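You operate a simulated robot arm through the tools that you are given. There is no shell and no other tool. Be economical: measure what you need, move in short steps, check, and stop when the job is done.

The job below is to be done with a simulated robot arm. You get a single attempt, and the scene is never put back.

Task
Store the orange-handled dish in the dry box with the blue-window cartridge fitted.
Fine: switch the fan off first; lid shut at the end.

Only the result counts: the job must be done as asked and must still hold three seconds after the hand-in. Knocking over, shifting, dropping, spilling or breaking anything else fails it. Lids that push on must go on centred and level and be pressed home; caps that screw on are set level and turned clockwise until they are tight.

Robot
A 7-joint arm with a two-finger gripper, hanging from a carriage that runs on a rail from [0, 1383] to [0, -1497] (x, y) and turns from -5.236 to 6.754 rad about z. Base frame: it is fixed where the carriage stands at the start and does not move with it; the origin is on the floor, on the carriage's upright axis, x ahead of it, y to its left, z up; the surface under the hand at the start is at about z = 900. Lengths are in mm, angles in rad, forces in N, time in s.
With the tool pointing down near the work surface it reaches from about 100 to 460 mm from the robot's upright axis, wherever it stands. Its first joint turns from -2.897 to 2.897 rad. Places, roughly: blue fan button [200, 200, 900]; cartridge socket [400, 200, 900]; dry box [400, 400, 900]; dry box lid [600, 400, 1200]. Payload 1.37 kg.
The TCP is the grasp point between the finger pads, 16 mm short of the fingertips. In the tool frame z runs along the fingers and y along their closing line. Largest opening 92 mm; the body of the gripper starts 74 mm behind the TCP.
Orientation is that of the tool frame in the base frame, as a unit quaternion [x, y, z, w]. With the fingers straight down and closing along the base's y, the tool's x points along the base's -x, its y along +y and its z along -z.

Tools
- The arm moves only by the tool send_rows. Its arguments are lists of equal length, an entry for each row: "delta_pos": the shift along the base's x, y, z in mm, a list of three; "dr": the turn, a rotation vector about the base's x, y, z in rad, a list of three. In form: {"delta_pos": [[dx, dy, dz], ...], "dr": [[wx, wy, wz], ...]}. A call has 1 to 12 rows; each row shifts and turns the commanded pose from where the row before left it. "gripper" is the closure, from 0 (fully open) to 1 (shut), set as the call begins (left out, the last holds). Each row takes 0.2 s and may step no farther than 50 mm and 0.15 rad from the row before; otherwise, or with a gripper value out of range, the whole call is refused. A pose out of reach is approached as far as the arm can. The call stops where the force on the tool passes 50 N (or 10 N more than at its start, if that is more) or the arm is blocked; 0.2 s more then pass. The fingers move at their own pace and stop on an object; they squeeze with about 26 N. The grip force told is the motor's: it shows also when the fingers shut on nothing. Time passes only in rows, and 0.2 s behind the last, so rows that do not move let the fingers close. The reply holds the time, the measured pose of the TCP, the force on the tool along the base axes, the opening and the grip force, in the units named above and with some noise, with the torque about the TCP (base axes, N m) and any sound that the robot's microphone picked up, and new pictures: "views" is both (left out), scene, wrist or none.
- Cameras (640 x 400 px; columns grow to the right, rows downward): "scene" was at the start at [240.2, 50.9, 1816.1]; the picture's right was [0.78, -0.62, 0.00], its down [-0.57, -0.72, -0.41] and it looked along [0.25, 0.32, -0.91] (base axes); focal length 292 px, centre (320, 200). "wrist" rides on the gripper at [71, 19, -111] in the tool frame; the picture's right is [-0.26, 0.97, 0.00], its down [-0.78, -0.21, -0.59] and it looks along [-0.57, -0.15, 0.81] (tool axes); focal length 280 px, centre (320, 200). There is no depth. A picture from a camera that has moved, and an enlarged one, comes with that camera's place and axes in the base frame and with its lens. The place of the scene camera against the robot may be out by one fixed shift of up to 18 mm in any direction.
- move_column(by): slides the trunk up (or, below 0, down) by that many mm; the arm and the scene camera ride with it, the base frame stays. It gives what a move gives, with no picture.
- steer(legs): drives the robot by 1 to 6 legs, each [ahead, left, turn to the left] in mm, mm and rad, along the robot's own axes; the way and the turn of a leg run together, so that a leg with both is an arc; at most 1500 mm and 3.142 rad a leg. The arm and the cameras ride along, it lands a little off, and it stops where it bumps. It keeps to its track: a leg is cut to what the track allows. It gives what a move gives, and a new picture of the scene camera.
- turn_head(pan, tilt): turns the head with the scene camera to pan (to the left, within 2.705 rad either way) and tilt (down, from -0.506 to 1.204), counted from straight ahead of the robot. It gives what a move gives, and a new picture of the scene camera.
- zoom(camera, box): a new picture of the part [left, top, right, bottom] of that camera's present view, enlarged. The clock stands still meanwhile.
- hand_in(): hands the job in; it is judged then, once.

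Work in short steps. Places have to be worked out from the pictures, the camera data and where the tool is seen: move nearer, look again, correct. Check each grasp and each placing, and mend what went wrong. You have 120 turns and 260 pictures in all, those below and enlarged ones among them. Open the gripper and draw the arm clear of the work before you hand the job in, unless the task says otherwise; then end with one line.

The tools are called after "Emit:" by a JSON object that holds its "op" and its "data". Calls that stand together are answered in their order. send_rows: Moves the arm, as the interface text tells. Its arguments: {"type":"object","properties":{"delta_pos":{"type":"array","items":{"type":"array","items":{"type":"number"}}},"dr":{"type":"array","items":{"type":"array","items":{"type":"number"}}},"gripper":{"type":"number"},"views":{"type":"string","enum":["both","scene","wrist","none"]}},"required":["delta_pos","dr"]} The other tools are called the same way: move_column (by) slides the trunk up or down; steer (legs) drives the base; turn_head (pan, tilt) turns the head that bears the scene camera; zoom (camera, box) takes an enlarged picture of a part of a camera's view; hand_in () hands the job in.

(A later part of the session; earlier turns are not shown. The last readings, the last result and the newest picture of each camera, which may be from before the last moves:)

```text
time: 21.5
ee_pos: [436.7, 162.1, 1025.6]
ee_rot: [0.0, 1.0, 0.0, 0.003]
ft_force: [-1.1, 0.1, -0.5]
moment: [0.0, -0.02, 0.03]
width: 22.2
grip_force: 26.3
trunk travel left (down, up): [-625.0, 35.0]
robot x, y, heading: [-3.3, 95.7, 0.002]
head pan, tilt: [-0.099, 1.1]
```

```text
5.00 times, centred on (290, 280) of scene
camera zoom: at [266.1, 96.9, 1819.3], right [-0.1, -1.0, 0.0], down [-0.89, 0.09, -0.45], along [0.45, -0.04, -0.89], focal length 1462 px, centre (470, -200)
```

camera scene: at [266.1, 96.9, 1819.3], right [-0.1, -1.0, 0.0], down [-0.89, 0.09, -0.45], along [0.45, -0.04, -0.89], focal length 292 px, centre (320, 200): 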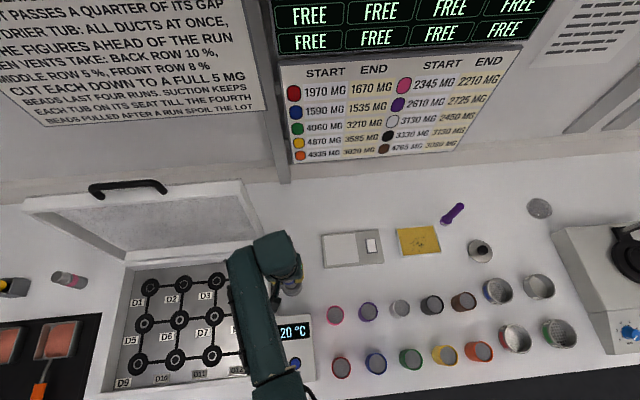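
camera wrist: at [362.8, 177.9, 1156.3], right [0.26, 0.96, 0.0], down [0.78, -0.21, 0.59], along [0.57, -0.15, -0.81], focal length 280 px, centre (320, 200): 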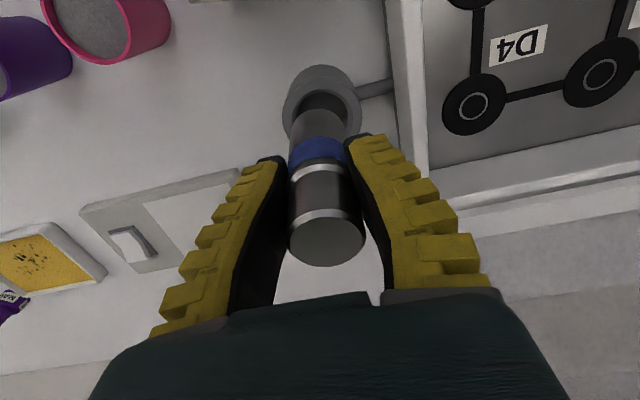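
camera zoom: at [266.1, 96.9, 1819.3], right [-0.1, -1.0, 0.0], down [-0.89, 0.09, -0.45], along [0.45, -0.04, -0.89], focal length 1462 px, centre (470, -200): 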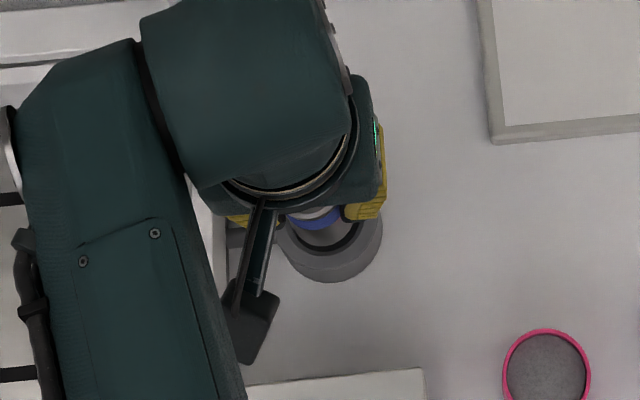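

Alignment now within about half a millimetre. Lowering slowly into the socket.

Emit:
{"op": "send_rows", "data": {"delta_pos": [[0.4, 0.5, -8], [0, 0, -8], [0, 0, -6], [0, 0, -6], [0, 0, -6], [0, 0, -6], [0, 0, -6], [0, 0, -5], [0, 0, -5], [0, 0, -4]], "dr": [[0, 0, 0], [0, 0, 0], [0, 0, 0], [0, 0, 0], [0, 0, 0], [0, 0, 0], [0, 0, 0], [0, 0, 0], [0, 0, 0], [0, 0, 0]], "views": "both"}}

Emit:
{"op": "zoom", "data": {"camera": "wrist", "box": [240, 40, 400, 160]}}

```text
time: 23.7
ee_pos: [439.2, 160.0, 967.2]
ee_rot: [0.0, 1.0, 0.0, 0.005]
ft_force: [-1.8, -6.2, 24.6]
moment: [-0.11, 0.04, 0.05]
width: 29.1
grip_force: 25.8
trunk travel left (down, up): [-625.0, 35.0]
robot x, y, heading: [0.9, 99.0, 0.0]
head pan, tilt: [-0.099, 1.1]
camera scene: at [266.5, 96.6, 1819.7], right [-0.1, -1.0, 0.0], down [-0.89, 0.09, -0.45], along [0.45, -0.05, -0.89], focal length 292 px, centre (320, 200)
camera wrist: at [366.7, 179.2, 1077.8], right [0.26, 0.97, 0.0], down [0.77, -0.21, 0.6], along [0.58, -0.15, -0.8], focal length 280 px, centre (320, 200)
```

scene: 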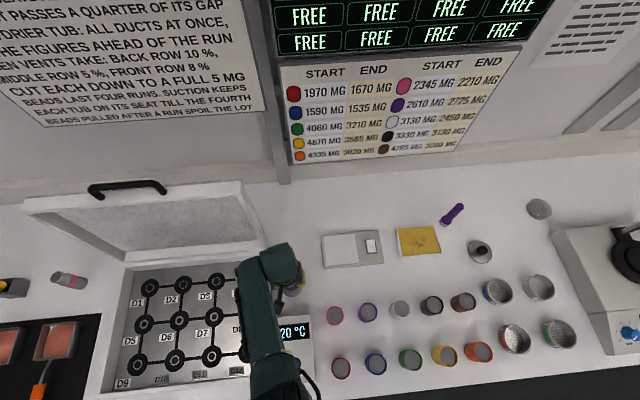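
wrist: 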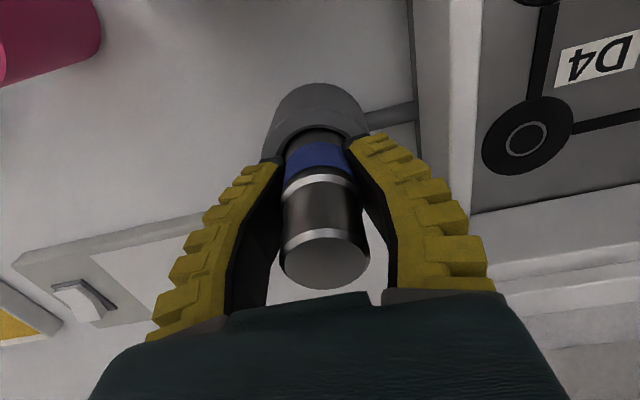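

```text
3.33 times, centred on (320, 100) of wrist
camera zoom: at [366.7, 179.2, 1077.8], right [0.26, 0.97, 0.0], down [0.77, -0.21, 0.6], along [0.58, -0.15, -0.8], focal length 935 px, centre (320, 533)
```

zoom: 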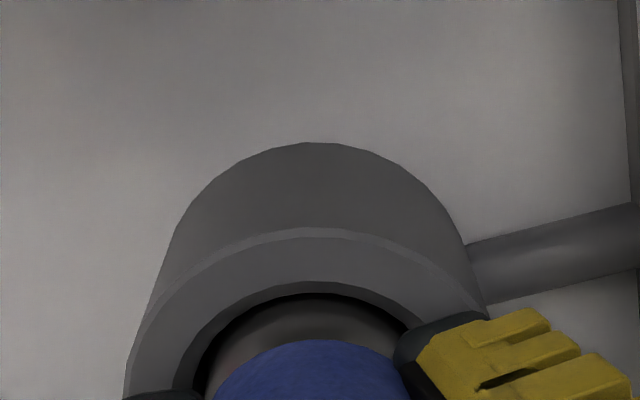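

Force rose to 25 N and the cartridge slid up in the pads: it's bottomed in the socket. I release and back straight up to inspect.

Emit:
{"op": "send_rows", "data": {"delta_pos": [[0, 0, 1], [0, 0, 0], [0, 0, 0], [0, 0, 35], [0, 0, 40], [0, 0, 20]], "dr": [[0, 0, 0], [0, 0, 0], [0, 0, 0], [0, 0, 0], [0, 0, 0], [0, 0, 0]], "gripper": 0, "views": "wrist"}}

Emit:
{"op": "zoom", "data": {"camera": "wrist", "box": [240, 40, 400, 200]}}

```text
time: 25.1
ee_pos: [436.9, 162.2, 1062.8]
ee_rot: [0.0, 1.0, 0.001, 0.003]
ft_force: [0.3, 0.5, -0.3]
moment: [-0.02, 0.02, -0.03]
width: 91.8
grip_force: 0.1
trunk travel left (down, up): [-625.0, 35.0]
robot x, y, heading: [0.3, 96.8, -0.001]
head pan, tilt: [-0.099, 1.1]
camera wrist: at [364.7, 180.2, 1172.9], right [0.26, 0.97, 0.0], down [0.78, -0.21, 0.59], along [0.57, -0.15, -0.81], focal length 280 px, centre (320, 200)
```

wrist: 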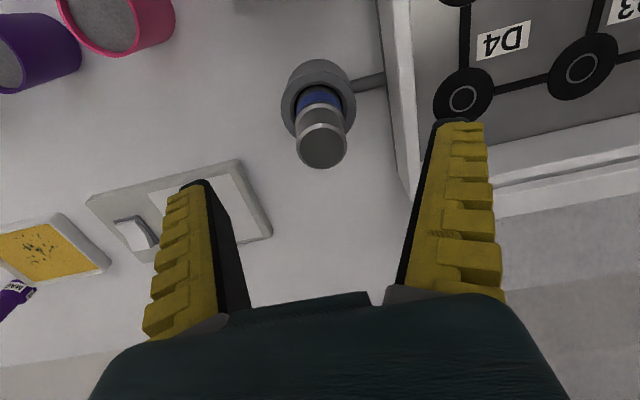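

```text
2.50 times, centred on (320, 120) of wrist
camera zoom: at [364.7, 180.2, 1172.9], right [0.26, 0.97, 0.0], down [0.78, -0.21, 0.59], along [0.57, -0.15, -0.81], focal length 701 px, centre (320, 400)
```

zoom: 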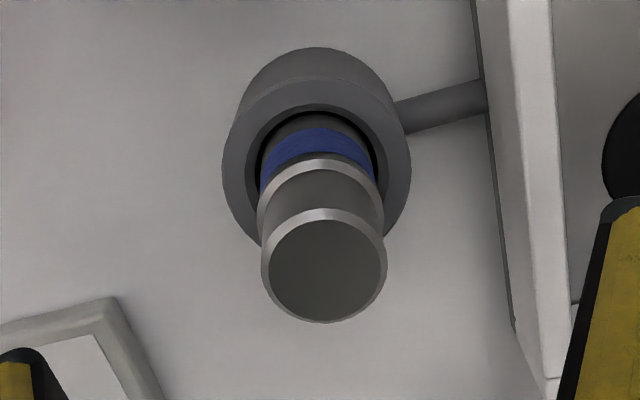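

It stands upright in the socket. I press lightly on its top with closed fingers to make sure it's home.

Emit:
{"op": "send_rows", "data": {"delta_pos": [[0, 0, 0], [0, 0, 0], [0.5, -1, 0], [0, 0, -12], [0, 0, -8], [0, 0, -4], [0, 0, -4], [0, 0, -3], [0, 0, -3], [0, 0, -2]], "dr": [[0, 0, 0], [0, 0, 0], [0, 0, 0], [0, 0, 0], [0, 0, 0], [0, 0, 0], [0, 0, 0], [0, 0, 0], [0, 0, 0], [0, 0, 0]], "gripper": 1, "views": "wrist"}}

```text
time: 27.3
ee_pos: [438.4, 159.1, 1027.3]
ee_rot: [0.0, 1.0, 0.0, 0.004]
ft_force: [-3.6, 0.5, 10.1]
moment: [-0.02, 0.11, 0.0]
width: 6.0
grip_force: 25.8
trunk travel left (down, up): [-625.0, 35.0]
robot x, y, heading: [1.4, 100.3, -0.002]
head pan, tilt: [-0.099, 1.1]
camera wrist: at [364.9, 178.7, 1137.4], right [0.26, 0.97, 0.0], down [0.78, -0.21, 0.59], along [0.57, -0.15, -0.8], focal length 280 px, centre (320, 200)
```

wrist: 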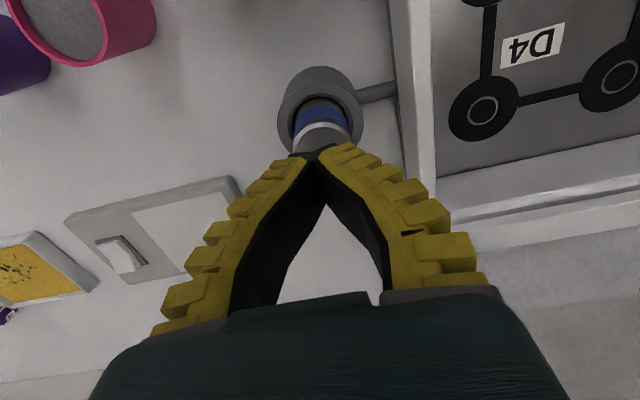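

Contact at z≈1011. I press a few mm more, watching the force, then retract.

Emit:
{"op": "send_rows", "data": {"delta_pos": [[0, 0, -2], [0, 0, -2], [0, 0, -2]], "dr": [[0, 0, 0], [0, 0, 0], [0, 0, 0]], "views": "none"}}

Emit:
{"op": "send_rows", "data": {"delta_pos": [[0, 0, 30], [0, 0, 45], [0, 0, 40]], "dr": [[0, 0, 0], [0, 0, 0], [0, 0, 0]], "gripper": 0, "views": "wrist"}}

Emit:
{"op": "zoom", "data": {"camera": "wrist", "box": [240, 40, 400, 200]}}

```text
time: 28.1
ee_pos: [439.6, 160.2, 1023.8]
ee_rot: [0.0, 1.0, -0.001, 0.004]
ft_force: [-8.8, -1.2, 34.4]
moment: [-0.01, 0.35, -0.02]
width: 5.6
grip_force: 26.2
trunk travel left (down, up): [-625.0, 35.0]
robot x, y, heading: [0.5, 94.5, 0.004]
head pan, tilt: [-0.099, 1.1]
```

```text
time: 28.9
ee_pos: [435.8, 158.8, 1133.8]
ee_rot: [0.0, 1.0, 0.0, 0.001]
ft_force: [-0.3, 0.7, -0.5]
moment: [-0.01, -0.05, 0.02]
width: 91.8
grip_force: 0.0
trunk travel left (down, up): [-625.0, 35.0]
robot x, y, heading: [1.1, 98.5, -0.002]
head pan, tilt: [-0.099, 1.1]
camera wrist: at [364.3, 178.9, 1244.1], right [0.26, 0.97, 0.0], down [0.78, -0.21, 0.59], along [0.57, -0.15, -0.81], focal length 280 px, centre (320, 200)
```

wrist: 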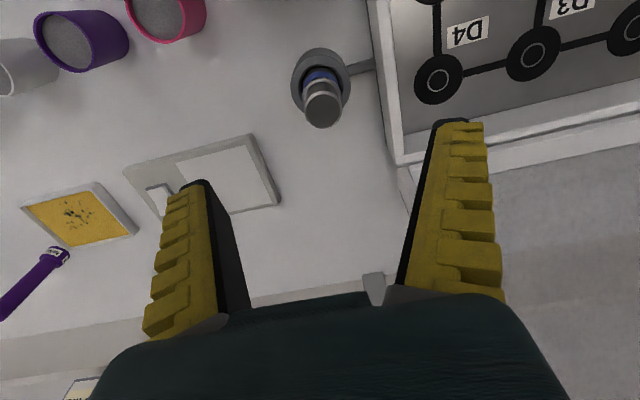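

```text
2.50 times, centred on (320, 120) of wrist
camera zoom: at [364.3, 178.9, 1244.1], right [0.26, 0.97, 0.0], down [0.78, -0.21, 0.59], along [0.57, -0.15, -0.81], focal length 701 px, centre (320, 400)
```

zoom: 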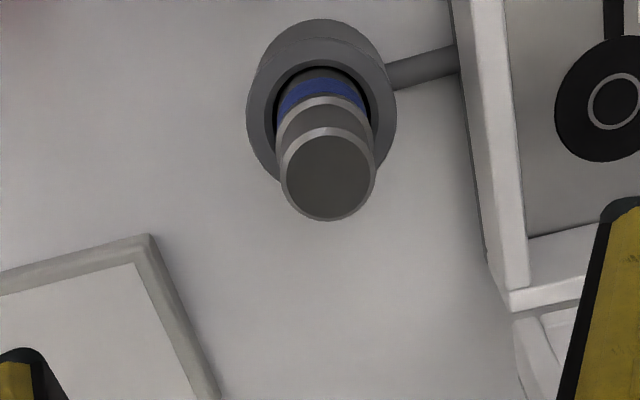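

Cartridge is firm at 34 N, so seated. Now I retract the arm inward and drive along the rail towards the dishes (orange dish est. (367, 821)).

Emit:
{"op": "send_rows", "data": {"delta_pos": [[-45, 0, 20], [-45, -10, 20], [-45, -10, 0], [-20, -20, 0]], "dr": [[0, 0, 0], [0, 0, 0], [0, 0, 0], [0, 0, 0]], "views": "none"}}

Emit:
{"op": "turn_head", "data": {"pan": 0.7, "tilt": 1.0}}

Emit:
{"op": "steer", "data": {"legs": [[0, 620, 0]]}}

```text
refused: row 2 steps farther than a row can; nothing moved
```

```text
time: 30.0
ee_pos: [436.9, 158.2, 1134.2]
ee_rot: [0.0, 1.0, 0.0, 0.003]
ft_force: [-0.2, 0.1, 0.8]
moment: [-0.01, 0.03, 0.0]
width: 91.9
grip_force: 0.0
trunk travel left (down, up): [-625.0, 35.0]
robot x, y, heading: [-0.2, 98.4, -0.004]
head pan, tilt: [0.7, 1.0]
camera scene: at [256.6, 148.0, 1825.9], right [0.64, -0.77, 0.0], down [-0.64, -0.54, -0.54], along [0.41, 0.35, -0.84], focal length 292 px, centre (320, 200)
```

scene: 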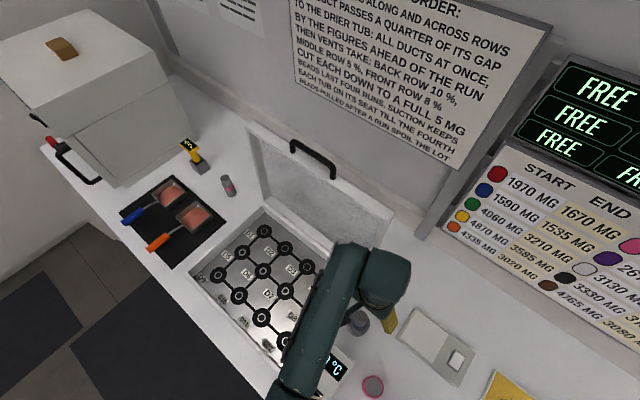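

```text
time: 33.5
ee_pos: [437.7, 774.5, 1134.3]
ee_rot: [0.007, 1.0, 0.0, 0.002]
ft_force: [0.8, -0.5, 0.4]
moment: [0.0, 0.01, -0.01]
width: 91.8
grip_force: 0.1
trunk travel left (down, up): [-625.0, 35.0]
robot x, y, heading: [-0.5, 720.8, -0.013]
head pan, tilt: [0.7, 1.0]
camera scene: at [257.2, 764.4, 1825.9], right [0.63, -0.77, 0.0], down [-0.65, -0.53, -0.54], along [0.42, 0.34, -0.84], focal length 292 px, centre (320, 200)
```

scene: 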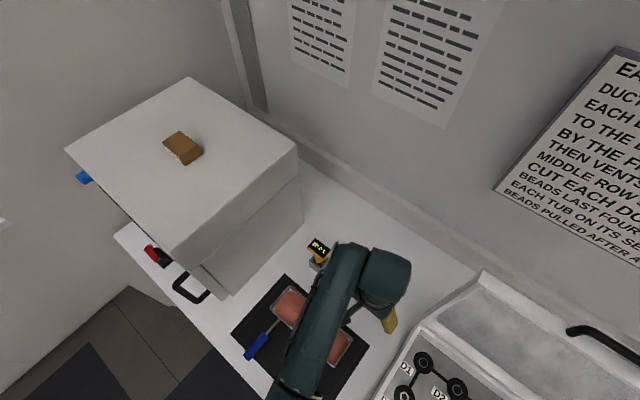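

The retract was refused but the drive passed clear with no bump. I pull the hand back to view the dishes.

Emit:
{"op": "send_rows", "data": {"delta_pos": [[-40, 0, 10], [-40, 0, 10], [-40, 0, 0], [-40, 0, 0], [0, 0, 0]], "dr": [[0, 0, 0], [0, 0, 0], [0, 0, 0], [0, 0, 0], [0, 0, 0]]}}

```text
time: 34.7
ee_pos: [274.2, 773.8, 1155.0]
ee_rot: [0.006, 1.0, 0.0, 0.002]
ft_force: [0.0, -0.2, -0.1]
moment: [0.03, -0.05, -0.02]
width: 91.9
grip_force: 0.0
trunk travel left (down, up): [-625.0, 35.0]
robot x, y, heading: [-0.2, 719.9, -0.014]
head pan, tilt: [0.7, 1.0]
camera scene: at [257.1, 764.4, 1825.9], right [0.63, -0.77, 0.0], down [-0.65, -0.53, -0.54], along [0.42, 0.34, -0.84], focal length 292 px, centre (320, 200)
camera wrist: at [204.4, 793.9, 1264.3], right [0.28, 0.96, 0.0], down [0.77, -0.22, 0.59], along [0.57, -0.16, -0.8], focal length 280 px, centre (320, 200)
```

scene: 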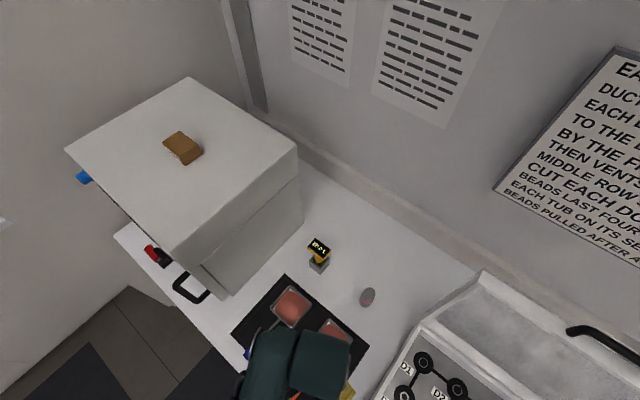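
wrist: 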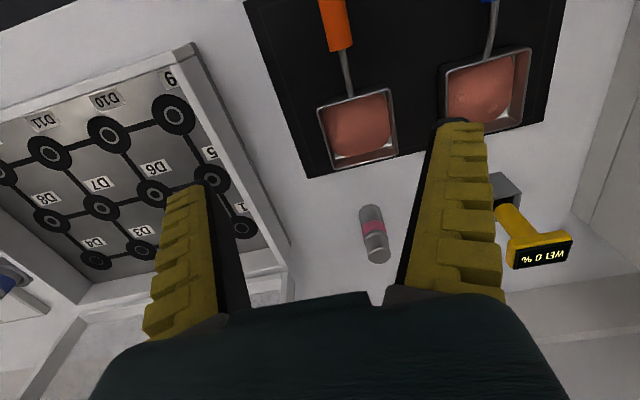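

Dish centre ≈(358, 803), handle along -x at y≈803; the dish is nearly as wide as the gripper opens, so I'll use the handle. Moving nearer above the handle.

Emit:
{"op": "send_rows", "data": {"delta_pos": [[-30, 10, -30], [-35, 15, -30], [-20, 4, -30], [0, 0, 0]], "dr": [[0, 0, 0], [0, 0, 0], [0, 0, 0], [0, 0, 0]], "views": "wrist"}}

```text
time: 35.7
ee_pos: [190.8, 802.4, 1065.4]
ee_rot: [0.007, 1.0, 0.0, 0.003]
ft_force: [-0.1, 0.0, 0.8]
moment: [0.02, 0.01, 0.0]
width: 91.8
grip_force: 0.1
trunk travel left (down, up): [-625.0, 35.0]
robot x, y, heading: [0.0, 717.5, -0.012]
head pan, tilt: [0.7, 1.0]
camera wrist: at [118.6, 823.2, 1175.2], right [0.28, 0.96, 0.0], down [0.77, -0.22, 0.59], along [0.57, -0.16, -0.81], focal length 280 px, centre (320, 200)
```

wrist: 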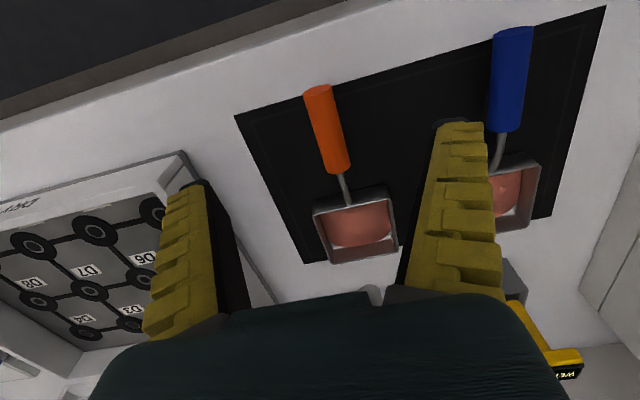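

Handle spans x≈184–256 at y≈804, z≈930. Zooming to judge dish size and handle.

Emit:
{"op": "zoom", "data": {"camera": "wrist", "box": [280, 70, 440, 280]}}

```text
1.90 times, centred on (360, 175) of wrist
camera zoom: at [118.6, 823.2, 1175.2], right [0.28, 0.96, 0.0], down [0.77, -0.22, 0.59], along [0.57, -0.16, -0.81], focal length 534 px, centre (244, 248)
```

zoom: 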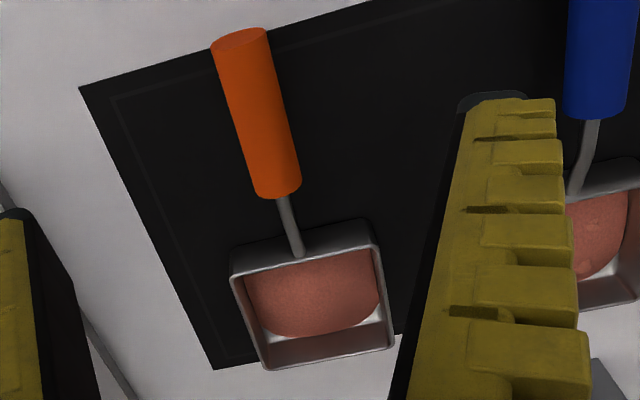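

I go above the dish-end of the handle and lower to z≈960 first.

Emit:
{"op": "send_rows", "data": {"delta_pos": [[25, 1, -35], [25, 0.5, -40], [0, 0, -28], [0, 0, 0]], "dr": [[0, 0, 0], [0, 0, 0], [0, 0, 0], [0, 0, 0]], "views": "both"}}

```text
time: 36.7
ee_pos: [241.0, 803.9, 960.6]
ee_rot: [0.007, 1.0, 0.0, 0.003]
ft_force: [0.5, 0.5, 0.1]
moment: [-0.02, 0.02, 0.02]
width: 91.7
grip_force: 0.2
trunk travel left (down, up): [-625.0, 35.0]
robot x, y, heading: [-3.4, 719.8, -0.014]
head pan, tilt: [0.7, 1.0]
camera scene: at [257.2, 764.4, 1825.9], right [0.63, -0.77, 0.0], down [-0.65, -0.53, -0.54], along [0.42, 0.34, -0.84], focal length 292 px, centre (320, 200)
camera wrist: at [169.3, 824.6, 1071.6], right [0.28, 0.96, 0.0], down [0.77, -0.22, 0.59], along [0.57, -0.16, -0.81], focal length 280 px, centre (320, 200)
```

scene: 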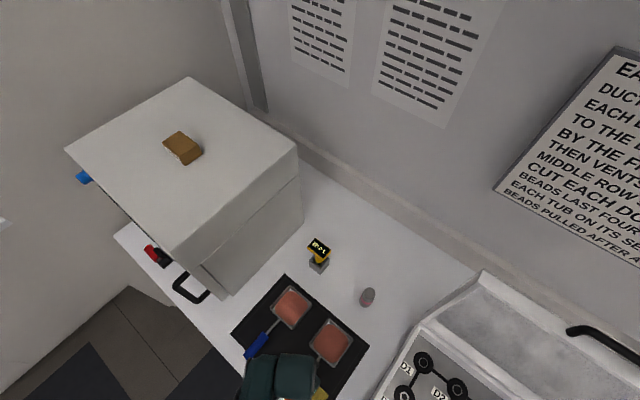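
wrist: 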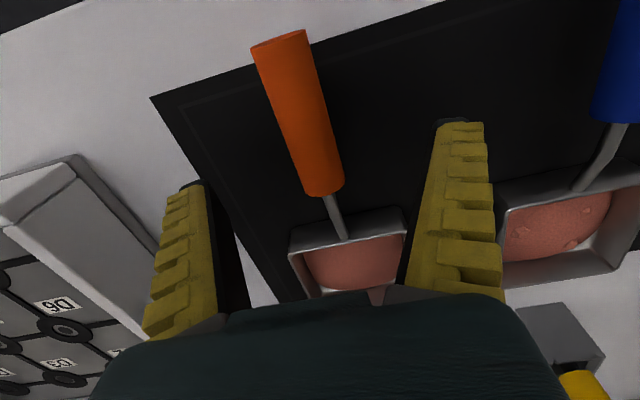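

Handle's dish-end refined to (263, 802, ~928). Lowering to grip at x≈246 and closing.

Emit:
{"op": "send_rows", "data": {"delta_pos": [[5, -1, -16], [0, 0, -15], [0, 0, 0]], "dr": [[0, 0, 0], [0, 0, 0], [0, 0, 0]], "views": "wrist"}}

Emit:
{"op": "send_rows", "data": {"delta_pos": [[0, 0, 0], [0, 0, 0], [0, 0, 0], [0, 0, 0]], "dr": [[0, 0, 0], [0, 0, 0], [0, 0, 0], [0, 0, 0]], "gripper": 1, "views": "wrist"}}

```text
time: 37.5
ee_pos: [247.2, 802.4, 929.6]
ee_rot: [0.007, 1.0, 0.0, 0.003]
ft_force: [0.8, -0.6, 0.8]
moment: [-0.02, -0.04, 0.03]
width: 91.8
grip_force: 0.1
trunk travel left (down, up): [-625.0, 35.0]
robot x, y, heading: [1.0, 721.6, -0.016]
head pan, tilt: [0.7, 1.0]
camera wrist: at [175.6, 823.0, 1040.0], right [0.28, 0.96, 0.0], down [0.77, -0.22, 0.59], along [0.57, -0.16, -0.81], focal length 280 px, centre (320, 200)
```

wrist: 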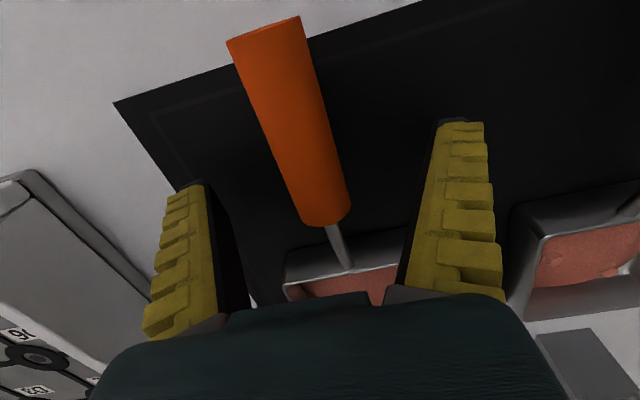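

```text
time: 38.5
ee_pos: [246.7, 803.8, 928.8]
ee_rot: [0.007, 1.0, 0.0, 0.001]
ft_force: [0.3, 0.7, -2.1]
moment: [0.0, 0.24, -0.01]
width: 17.8
grip_force: 26.1
trunk travel left (down, up): [-625.0, 35.0]
robot x, y, heading: [-0.1, 720.8, -0.006]
head pan, tilt: [0.7, 1.0]
camera wrist: at [175.3, 822.9, 1040.0], right [0.28, 0.96, 0.0], down [0.77, -0.22, 0.59], along [0.57, -0.16, -0.81], focal length 280 px, centre (320, 200)
```

wrist: 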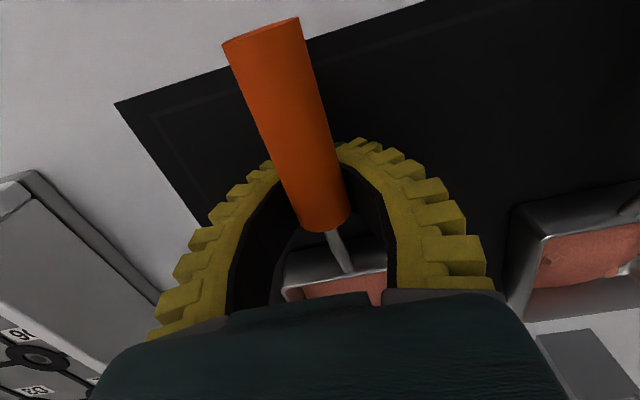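

Handle gripped (17.8 mm). Lifting a few mm to see whether the dish stays level.

Emit:
{"op": "send_rows", "data": {"delta_pos": [[0, 0, 3], [0, 0, 5], [0, 0, 0]], "dr": [[0, 0, 0], [0, 0, 0], [0, 0, 0]], "views": "both"}}

Emit:
{"op": "zoom", "data": {"camera": "scene", "box": [230, 280, 390, 400]}}

```text
time: 39.3
ee_pos: [247.6, 803.2, 938.7]
ee_rot: [0.007, 1.0, 0.0, 0.003]
ft_force: [0.2, -0.1, -3.5]
moment: [0.01, 0.23, -0.02]
width: 17.4
grip_force: 26.2
trunk travel left (down, up): [-625.0, 35.0]
robot x, y, heading: [0.8, 717.3, -0.013]
head pan, tilt: [0.7, 1.0]
camera scene: at [257.1, 764.4, 1825.9], right [0.63, -0.77, 0.0], down [-0.65, -0.53, -0.54], along [0.42, 0.34, -0.84], focal length 292 px, centre (320, 200)
camera wrist: at [175.7, 823.7, 1048.4], right [0.27, 0.96, 0.0], down [0.77, -0.22, 0.59], along [0.57, -0.16, -0.81], focal length 280 px, centre (320, 200)
```

scene: 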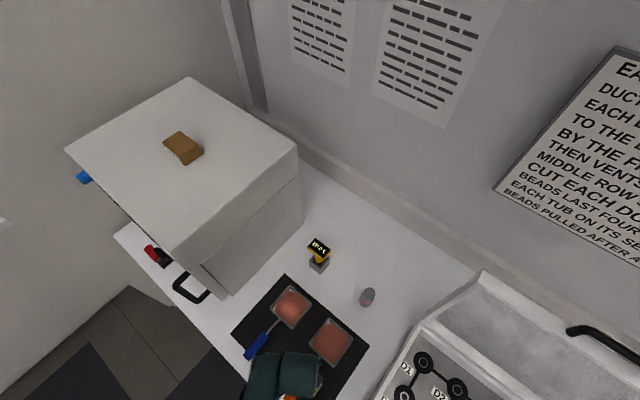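
wrist: 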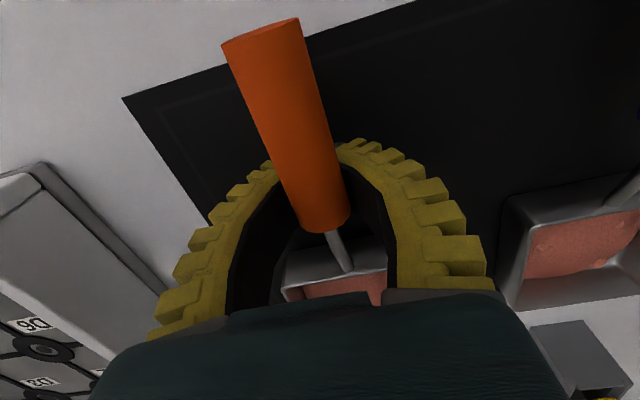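

```text
3.33 times, centred on (310, 340) of scene
camera zoom: at [257.1, 764.4, 1825.9], right [0.63, -0.77, 0.0], down [-0.65, -0.53, -0.54], along [0.42, 0.34, -0.84], focal length 974 px, centre (353, -267)
```

zoom: 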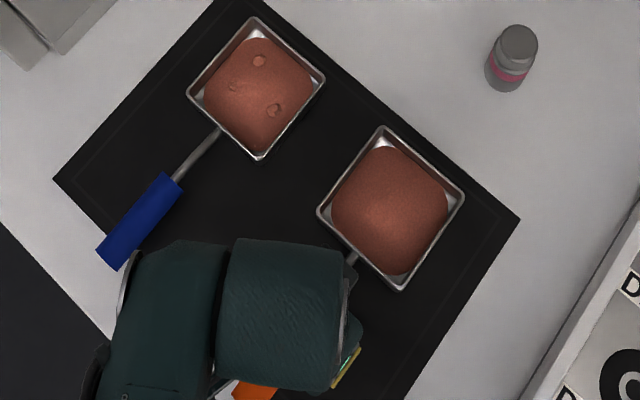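

Dish lifted level (3.5 N). I lift it slowly higher to clear the box walls, and turn the head towards the box.

Emit:
{"op": "send_rows", "data": {"delta_pos": [[0, 0, 6], [0, 0, 14], [0, 0, 20], [0, 0, 20], [0, 0, 20], [0, 0, 20], [0, 0, 20], [0, 0, 12], [0, 0, 5]], "dr": [[0, 0, 0], [0, 0, 0], [0, 0, 0], [0, 0, 0], [0, 0, 0], [0, 0, 0], [0, 0, 0], [0, 0, 0], [0, 0, 0]], "views": "wrist"}}

Emit:
{"op": "turn_head", "data": {"pan": -0.4, "tilt": 1.2}}

```text
time: 41.3
ee_pos: [247.4, 803.8, 1074.7]
ee_rot: [0.006, 1.0, 0.0, 0.003]
ft_force: [0.5, 0.2, -2.6]
moment: [0.02, 0.2, 0.02]
width: 17.2
grip_force: 26.0
trunk travel left (down, up): [-625.0, 35.0]
robot x, y, heading: [-0.3, 716.5, -0.006]
head pan, tilt: [0.7, 1.0]
camera wrist: at [175.9, 823.9, 1185.8], right [0.28, 0.96, 0.0], down [0.77, -0.22, 0.59], along [0.57, -0.16, -0.81], focal length 280 px, centre (320, 200)
```

wrist: 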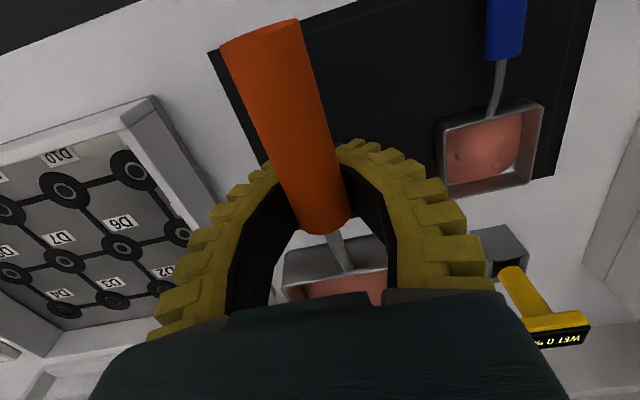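

```text
time: 42.6
ee_pos: [247.9, 803.2, 1075.7]
ee_rot: [0.007, 1.0, 0.0, 0.002]
ft_force: [-0.4, 0.2, -3.3]
moment: [0.03, 0.25, 0.0]
width: 16.7
grip_force: 26.1
trunk travel left (down, up): [-625.0, 35.0]
robot x, y, heading: [0.8, 720.0, -0.007]
head pan, tilt: [-0.4, 1.201]
camera scene: at [254.5, 697.8, 1813.3], right [-0.4, -0.92, 0.0], down [-0.85, 0.37, -0.36], along [0.33, -0.15, -0.93], focal length 292 px, centre (320, 200)
```

scene: 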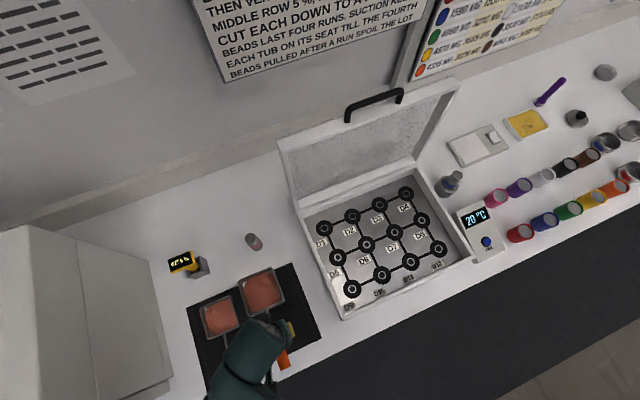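

Still level. Box spans roughly x 225–550, y 220–640, rim about z 955. I drive the carriage right 370 mm so the dish comes over the box's middle.

Emit:
{"op": "steer", "data": {"legs": [[0, -180, 0], [0, -190, 0]]}}

Emit:
{"op": "zoom", "data": {"camera": "wrist", "box": [0, 0, 640, 400]}}

```text
time: 45.3
ee_pos: [247.2, 428.0, 1075.2]
ee_rot: [0.004, 1.0, -0.001, 0.002]
ft_force: [-0.1, -0.1, -4.2]
moment: [0.03, 0.08, -0.03]
width: 6.1
grip_force: 26.0
trunk travel left (down, up): [-625.0, 35.0]
robot x, y, heading: [-1.7, 342.9, -0.01]
head pan, tilt: [-0.4, 1.201]
camera scene: at [254.6, 321.7, 1813.3], right [-0.4, -0.92, 0.0], down [-0.86, 0.37, -0.36], along [0.33, -0.14, -0.93], focal length 292 px, centre (320, 200)
```

scene: 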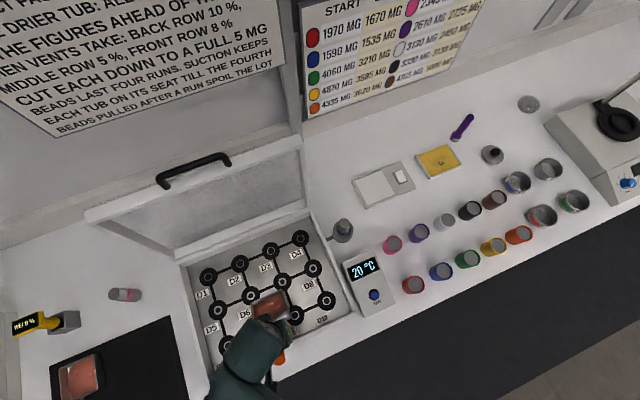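

```text
1.00 times, centred on (320, 200) of wrist (not enlarged: the box is as wide or as high as the picture)
camera zoom: at [175.4, 447.5, 1185.6], right [0.27, 0.96, 0.0], down [0.77, -0.22, 0.59], along [0.57, -0.16, -0.81], focal length 280 px, centre (320, 200)
```

zoom: 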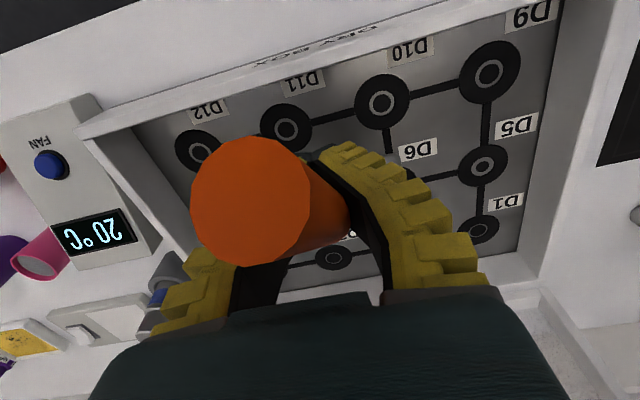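

The handle slipped and tilted in the fingers. I check the dish's state right away.

Emit:
{"op": "zoom", "data": {"camera": "scene", "box": [180, 220, 380, 400]}}

Emit:
{"op": "zoom", "data": {"camera": "wrist", "box": [180, 120, 420, 320]}}

```text
2.22 times, centred on (280, 310) of scene
camera zoom: at [254.6, 321.7, 1813.3], right [-0.4, -0.92, 0.0], down [-0.86, 0.37, -0.36], along [0.33, -0.14, -0.93], focal length 650 px, centre (409, -44)
```

zoom: 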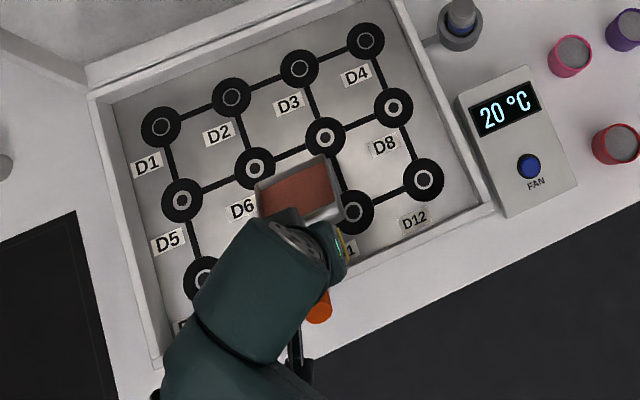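

```text
2.00 times, centred on (300, 220) of wrist
camera zoom: at [175.4, 447.5, 1185.6], right [0.27, 0.96, 0.0], down [0.77, -0.22, 0.59], along [0.57, -0.16, -0.81], focal length 561 px, centre (360, 160)
```

zoom: 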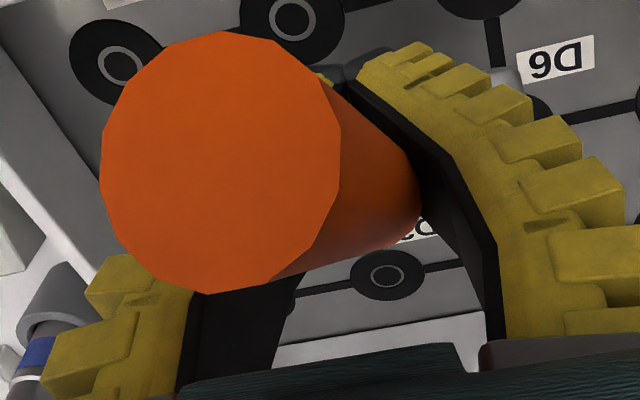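

The dish hangs nose-down, but its load still looks in place and it is above the box interior. I pitch the hand (fingers forward) gradually to bring the dish back towards level while moving it +x deeper over the box.

Emit:
{"op": "send_rows", "data": {"delta_pos": [[4, 0, 0], [8, 0, 0], [10, 0, 0], [10, 0, 0], [10, 0, 0], [10, 0, 0], [10, 0, 0], [10, 0, 0], [10, 0, 0], [8, 0, 0]], "dr": [[0, -0.03, 0], [0, -0.05, 0], [0, -0.055, 0], [0, -0.055, 0], [0, -0.055, 0], [0, -0.055, 0], [0, -0.055, 0], [0, -0.055, 0], [0, -0.05, 0], [0, -0.04, 0]], "views": "both"}}

Emit:
{"op": "zoom", "data": {"camera": "scene", "box": [180, 200, 380, 380]}}

```text
time: 47.5
ee_pos: [337.0, 428.3, 1074.6]
ee_rot: [0.005, 0.968, 0.001, 0.251]
ft_force: [-0.1, -0.1, -3.3]
moment: [-0.03, 0.13, 0.0]
width: 6.1
grip_force: 25.8
trunk travel left (down, up): [-625.0, 35.0]
robot x, y, heading: [1.5, 344.5, -0.011]
head pan, tilt: [-0.4, 1.201]
camera scene: at [254.5, 321.6, 1813.3], right [-0.4, -0.92, 0.0], down [-0.86, 0.37, -0.36], along [0.33, -0.14, -0.93], focal length 292 px, centre (320, 200)
camera wrist: at [221.2, 447.5, 1137.4], right [0.24, 0.96, 0.13], down [0.4, -0.22, 0.89], along [0.89, -0.16, -0.43], focal length 280 px, centre (320, 200)
```

scene: 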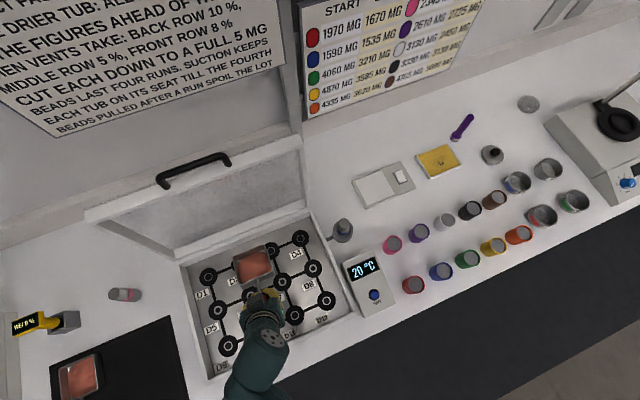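
wrist: 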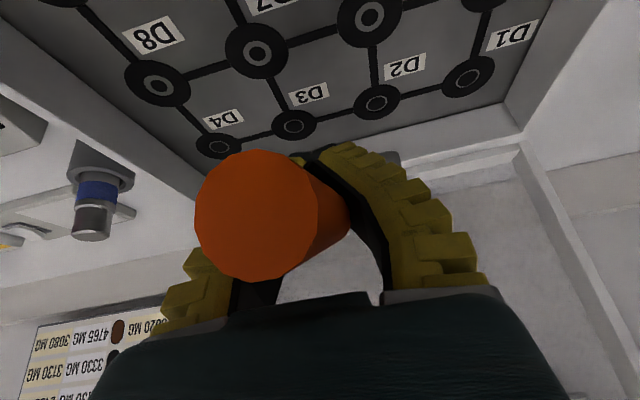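

```text
2.22 times, centred on (280, 290) of scene
camera zoom: at [254.5, 321.6, 1813.3], right [-0.4, -0.92, 0.0], down [-0.86, 0.37, -0.36], along [0.33, -0.14, -0.93], focal length 650 px, centre (409, 0)
```

zoom: 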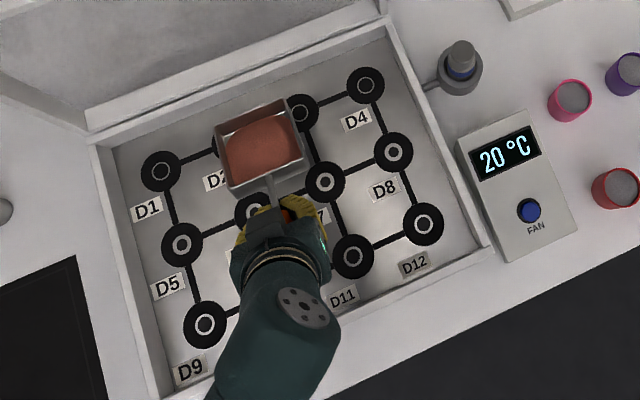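

The dish is now ~30° nose-down, load intact. I shift a bit further +x and lower until just before its rear edge should touch the box floor (~TCP z 1000).

Emit:
{"op": "send_rows", "data": {"delta_pos": [[6, 0, -4], [8, 0, -8], [8, 0, -10], [8, 0, -10], [8, 0, -10], [0, 0, -10], [0, 0, -6], [0, 0, 0]], "dr": [[0, 0, 0], [0, 0, 0], [0, 0, 0], [0, 0, 0], [0, 0, 0], [0, 0, 0], [0, 0, 0], [0, 0, 0]], "views": "both"}}

Emit:
{"op": "zoom", "data": {"camera": "scene", "box": [180, 200, 380, 380]}}

```text
time: 49.3
ee_pos: [375.0, 426.9, 1018.3]
ee_rot: [0.004, 0.968, 0.001, 0.249]
ft_force: [0.2, 0.1, -3.1]
moment: [0.03, 0.15, -0.03]
width: 5.7
grip_force: 25.7
trunk travel left (down, up): [-625.0, 35.0]
robot x, y, heading: [0.8, 341.5, -0.005]
head pan, tilt: [-0.4, 1.201]
camera scene: at [254.6, 321.6, 1813.3], right [-0.4, -0.92, 0.0], down [-0.86, 0.37, -0.36], along [0.33, -0.14, -0.93], focal length 292 px, centre (320, 200)
camera wrist: at [258.5, 447.2, 1080.2], right [0.24, 0.96, 0.13], down [0.4, -0.22, 0.89], along [0.89, -0.16, -0.43], focal length 280 px, centre (320, 200)
```

scene: 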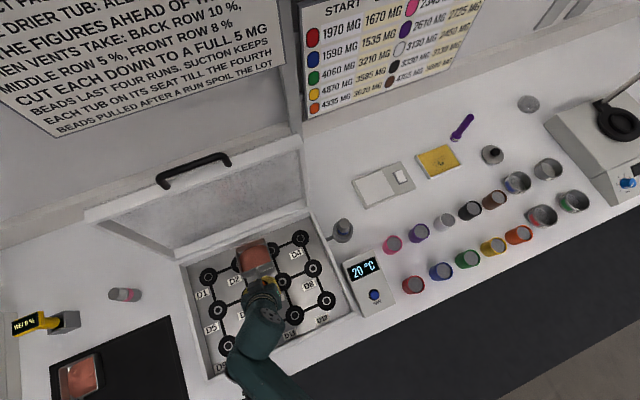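
wrist: 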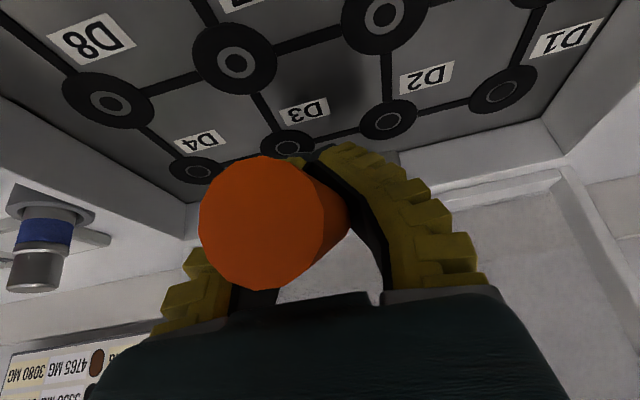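

```text
2.22 times, centred on (280, 290) of scene
camera zoom: at [254.6, 321.6, 1813.3], right [-0.4, -0.92, 0.0], down [-0.86, 0.37, -0.36], along [0.33, -0.14, -0.93], focal length 650 px, centre (409, 0)
```

zoom: 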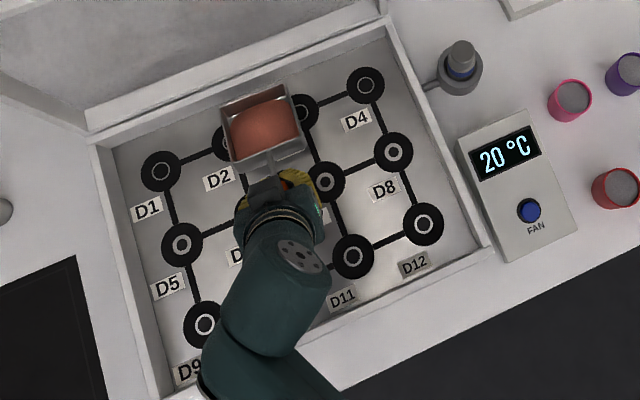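

The rear edge is nearer to the back wall than I'd like. I shift back 15 mm, then lower gently to first contact.

Emit:
{"op": "send_rows", "data": {"delta_pos": [[-7, 0, 0], [-8, 0, 0], [0, 0, -4], [0, 0, -4], [-1, 0, -4], [-1, 0, -4]], "dr": [[0, 0, 0], [0, 0, 0], [0, 0, 0], [0, 0, 0], [0, 0, 0], [0, 0, 0]], "views": "none"}}

Emit:
{"op": "zoom", "data": {"camera": "scene", "box": [180, 200, 380, 380]}}

```text
time: 50.7
ee_pos: [358.2, 428.6, 1001.3]
ee_rot: [0.004, 0.968, 0.001, 0.25]
ft_force: [0.0, -0.4, -3.1]
moment: [0.04, 0.16, 0.03]
width: 6.0
grip_force: 26.1
trunk travel left (down, up): [-625.0, 35.0]
robot x, y, heading: [2.7, 340.6, -0.011]
head pan, tilt: [-0.4, 1.201]
```

```text
2.22 times, centred on (280, 290) of scene
camera zoom: at [254.6, 321.6, 1813.3], right [-0.4, -0.92, 0.0], down [-0.86, 0.37, -0.36], along [0.33, -0.14, -0.93], focal length 650 px, centre (409, 0)
```

zoom: 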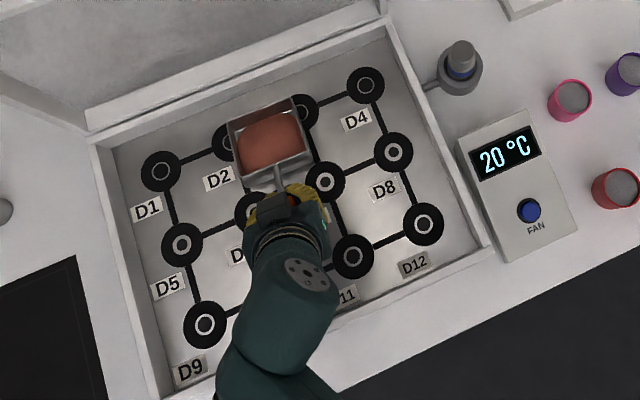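

Not in contact yet (force unchanged). Continuing down in small steps with a slight backward drift.

Emit:
{"op": "send_rows", "data": {"delta_pos": [[0, 0, -4], [0, 0, -4], [0, 0, -4], [0, 0, -4], [0, 0, -4]], "dr": [[0, 0, 0], [0, 0, 0], [0, 0, 0], [0, 0, 0], [0, 0, 0]], "views": "wrist"}}

Emit:
{"op": "zoom", "data": {"camera": "scene", "box": [180, 200, 380, 380]}}

```text
time: 51.9
ee_pos: [358.5, 427.9, 982.3]
ee_rot: [0.004, 0.968, 0.002, 0.25]
ft_force: [-1.1, 0.4, -1.5]
moment: [-0.02, 0.03, 0.03]
width: 5.9
grip_force: 25.5
trunk travel left (down, up): [-625.0, 35.0]
robot x, y, heading: [1.4, 339.9, -0.008]
head pan, tilt: [-0.4, 1.201]
camera wrist: at [242.8, 447.1, 1043.9], right [0.24, 0.96, 0.13], down [0.4, -0.22, 0.89], along [0.89, -0.16, -0.43], focal length 280 px, centre (320, 200)
```

wrist: 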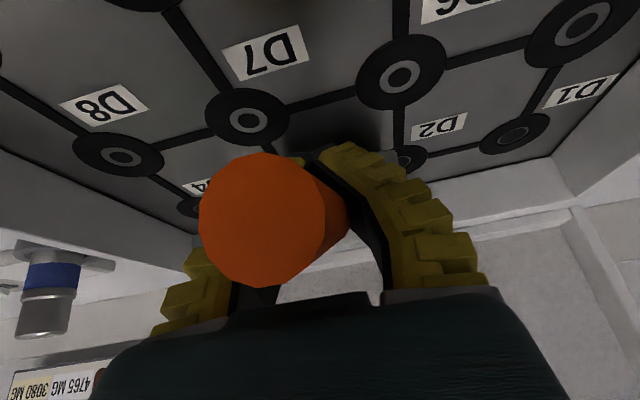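

```text
2.22 times, centred on (280, 290) of scene
camera zoom: at [254.5, 321.7, 1813.3], right [-0.4, -0.92, 0.0], down [-0.86, 0.37, -0.36], along [0.33, -0.14, -0.93], focal length 650 px, centre (409, 0)
```

zoom: 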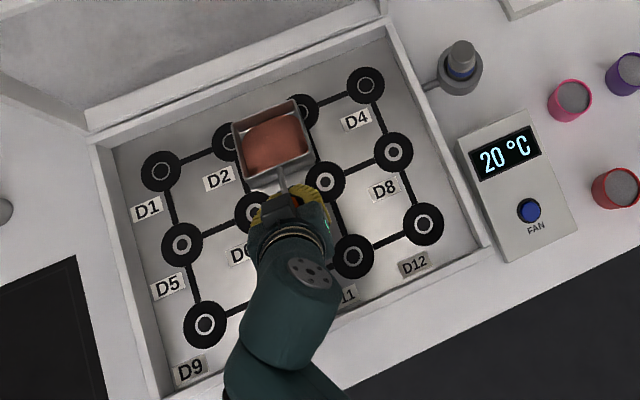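

Contact made (force and torque dropped). I now pivot the dish flat: lowering with a slight backward motion, first half.

Emit:
{"op": "send_rows", "data": {"delta_pos": [[-2, 0, -4], [-2, 0, -4], [-2, 0, -4], [-2, 0, -4], [-2, 0, -4]], "dr": [[0, 0, 0], [0, 0, 0], [0, 0, 0], [0, 0, 0], [0, 0, 0]], "views": "wrist"}}

Emit:
{"op": "zoom", "data": {"camera": "scene", "box": [180, 200, 380, 380]}}

```text
time: 53.1
ee_pos: [349.3, 427.3, 960.2]
ee_rot: [0.004, 0.968, 0.001, 0.25]
ft_force: [0.9, -0.7, -1.9]
moment: [-0.01, -0.08, -0.03]
width: 6.0
grip_force: 25.9
trunk travel left (down, up): [-625.0, 35.0]
robot x, y, heading: [-0.1, 341.1, -0.007]
head pan, tilt: [-0.4, 1.201]
camera wrist: at [232.6, 447.6, 1023.8], right [0.24, 0.96, 0.13], down [0.4, -0.22, 0.89], along [0.89, -0.16, -0.43], focal length 280 px, centre (320, 200)
```

wrist: 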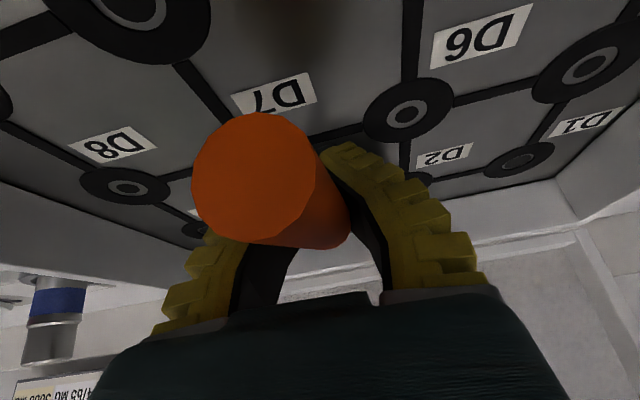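

```text
2.22 times, centred on (280, 290) of scene
camera zoom: at [254.6, 321.6, 1813.3], right [-0.4, -0.92, 0.0], down [-0.86, 0.37, -0.36], along [0.33, -0.14, -0.93], focal length 650 px, centre (409, 0)
```

zoom: 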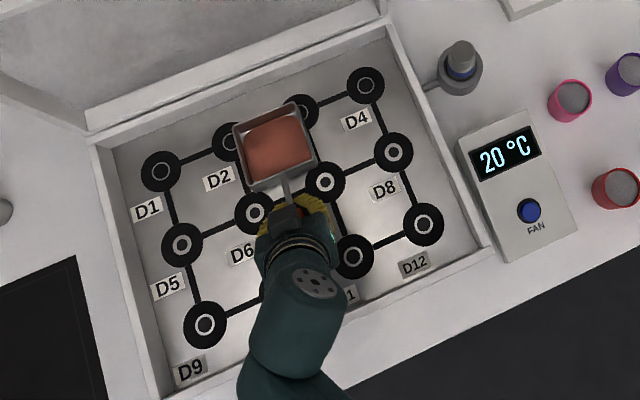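

Pivoting well. Continuing the last part in smaller steps.

Emit:
{"op": "send_rows", "data": {"delta_pos": [[-1.5, 0, -4], [-1.5, 0, -4], [-1.5, 0, -4], [-1, 0, -3], [-1, 0, -3]], "dr": [[0, 0, 0], [0, 0, 0], [0, 0, 0], [0, 0, 0], [0, 0, 0]], "views": "wrist"}}

Emit:
{"op": "zoom", "data": {"camera": "scene", "box": [180, 200, 380, 380]}}

```text
time: 54.3
ee_pos: [341.4, 428.0, 942.6]
ee_rot: [0.005, 0.968, 0.001, 0.25]
ft_force: [0.5, -0.2, -0.9]
moment: [0.03, -0.01, 0.01]
width: 6.1
grip_force: 26.4
trunk travel left (down, up): [-625.0, 35.0]
robot x, y, heading: [-0.3, 337.2, -0.006]
head pan, tilt: [-0.4, 1.201]
camera wrist: at [225.4, 447.6, 1005.5], right [0.24, 0.96, 0.13], down [0.4, -0.22, 0.89], along [0.89, -0.16, -0.43], focal length 280 px, centre (320, 200)
```

wrist: 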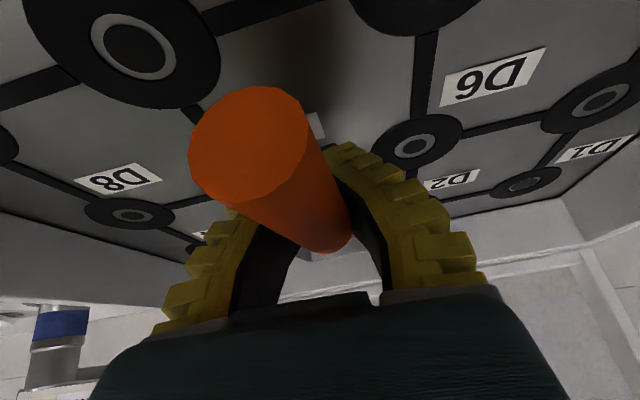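

```text
2.22 times, centred on (280, 290) of scene
camera zoom: at [254.6, 321.6, 1813.3], right [-0.4, -0.92, 0.0], down [-0.86, 0.37, -0.36], along [0.33, -0.14, -0.93], focal length 650 px, centre (409, 0)
```

zoom: 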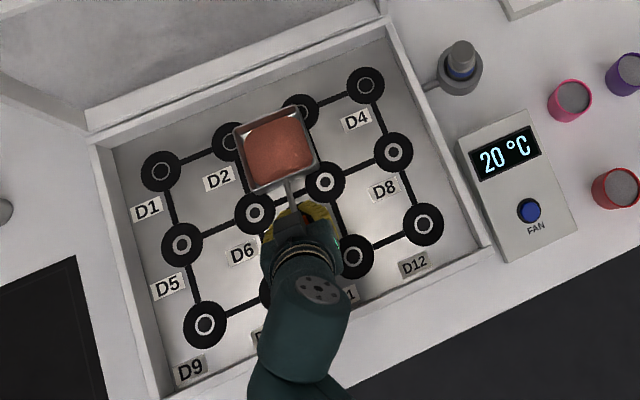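

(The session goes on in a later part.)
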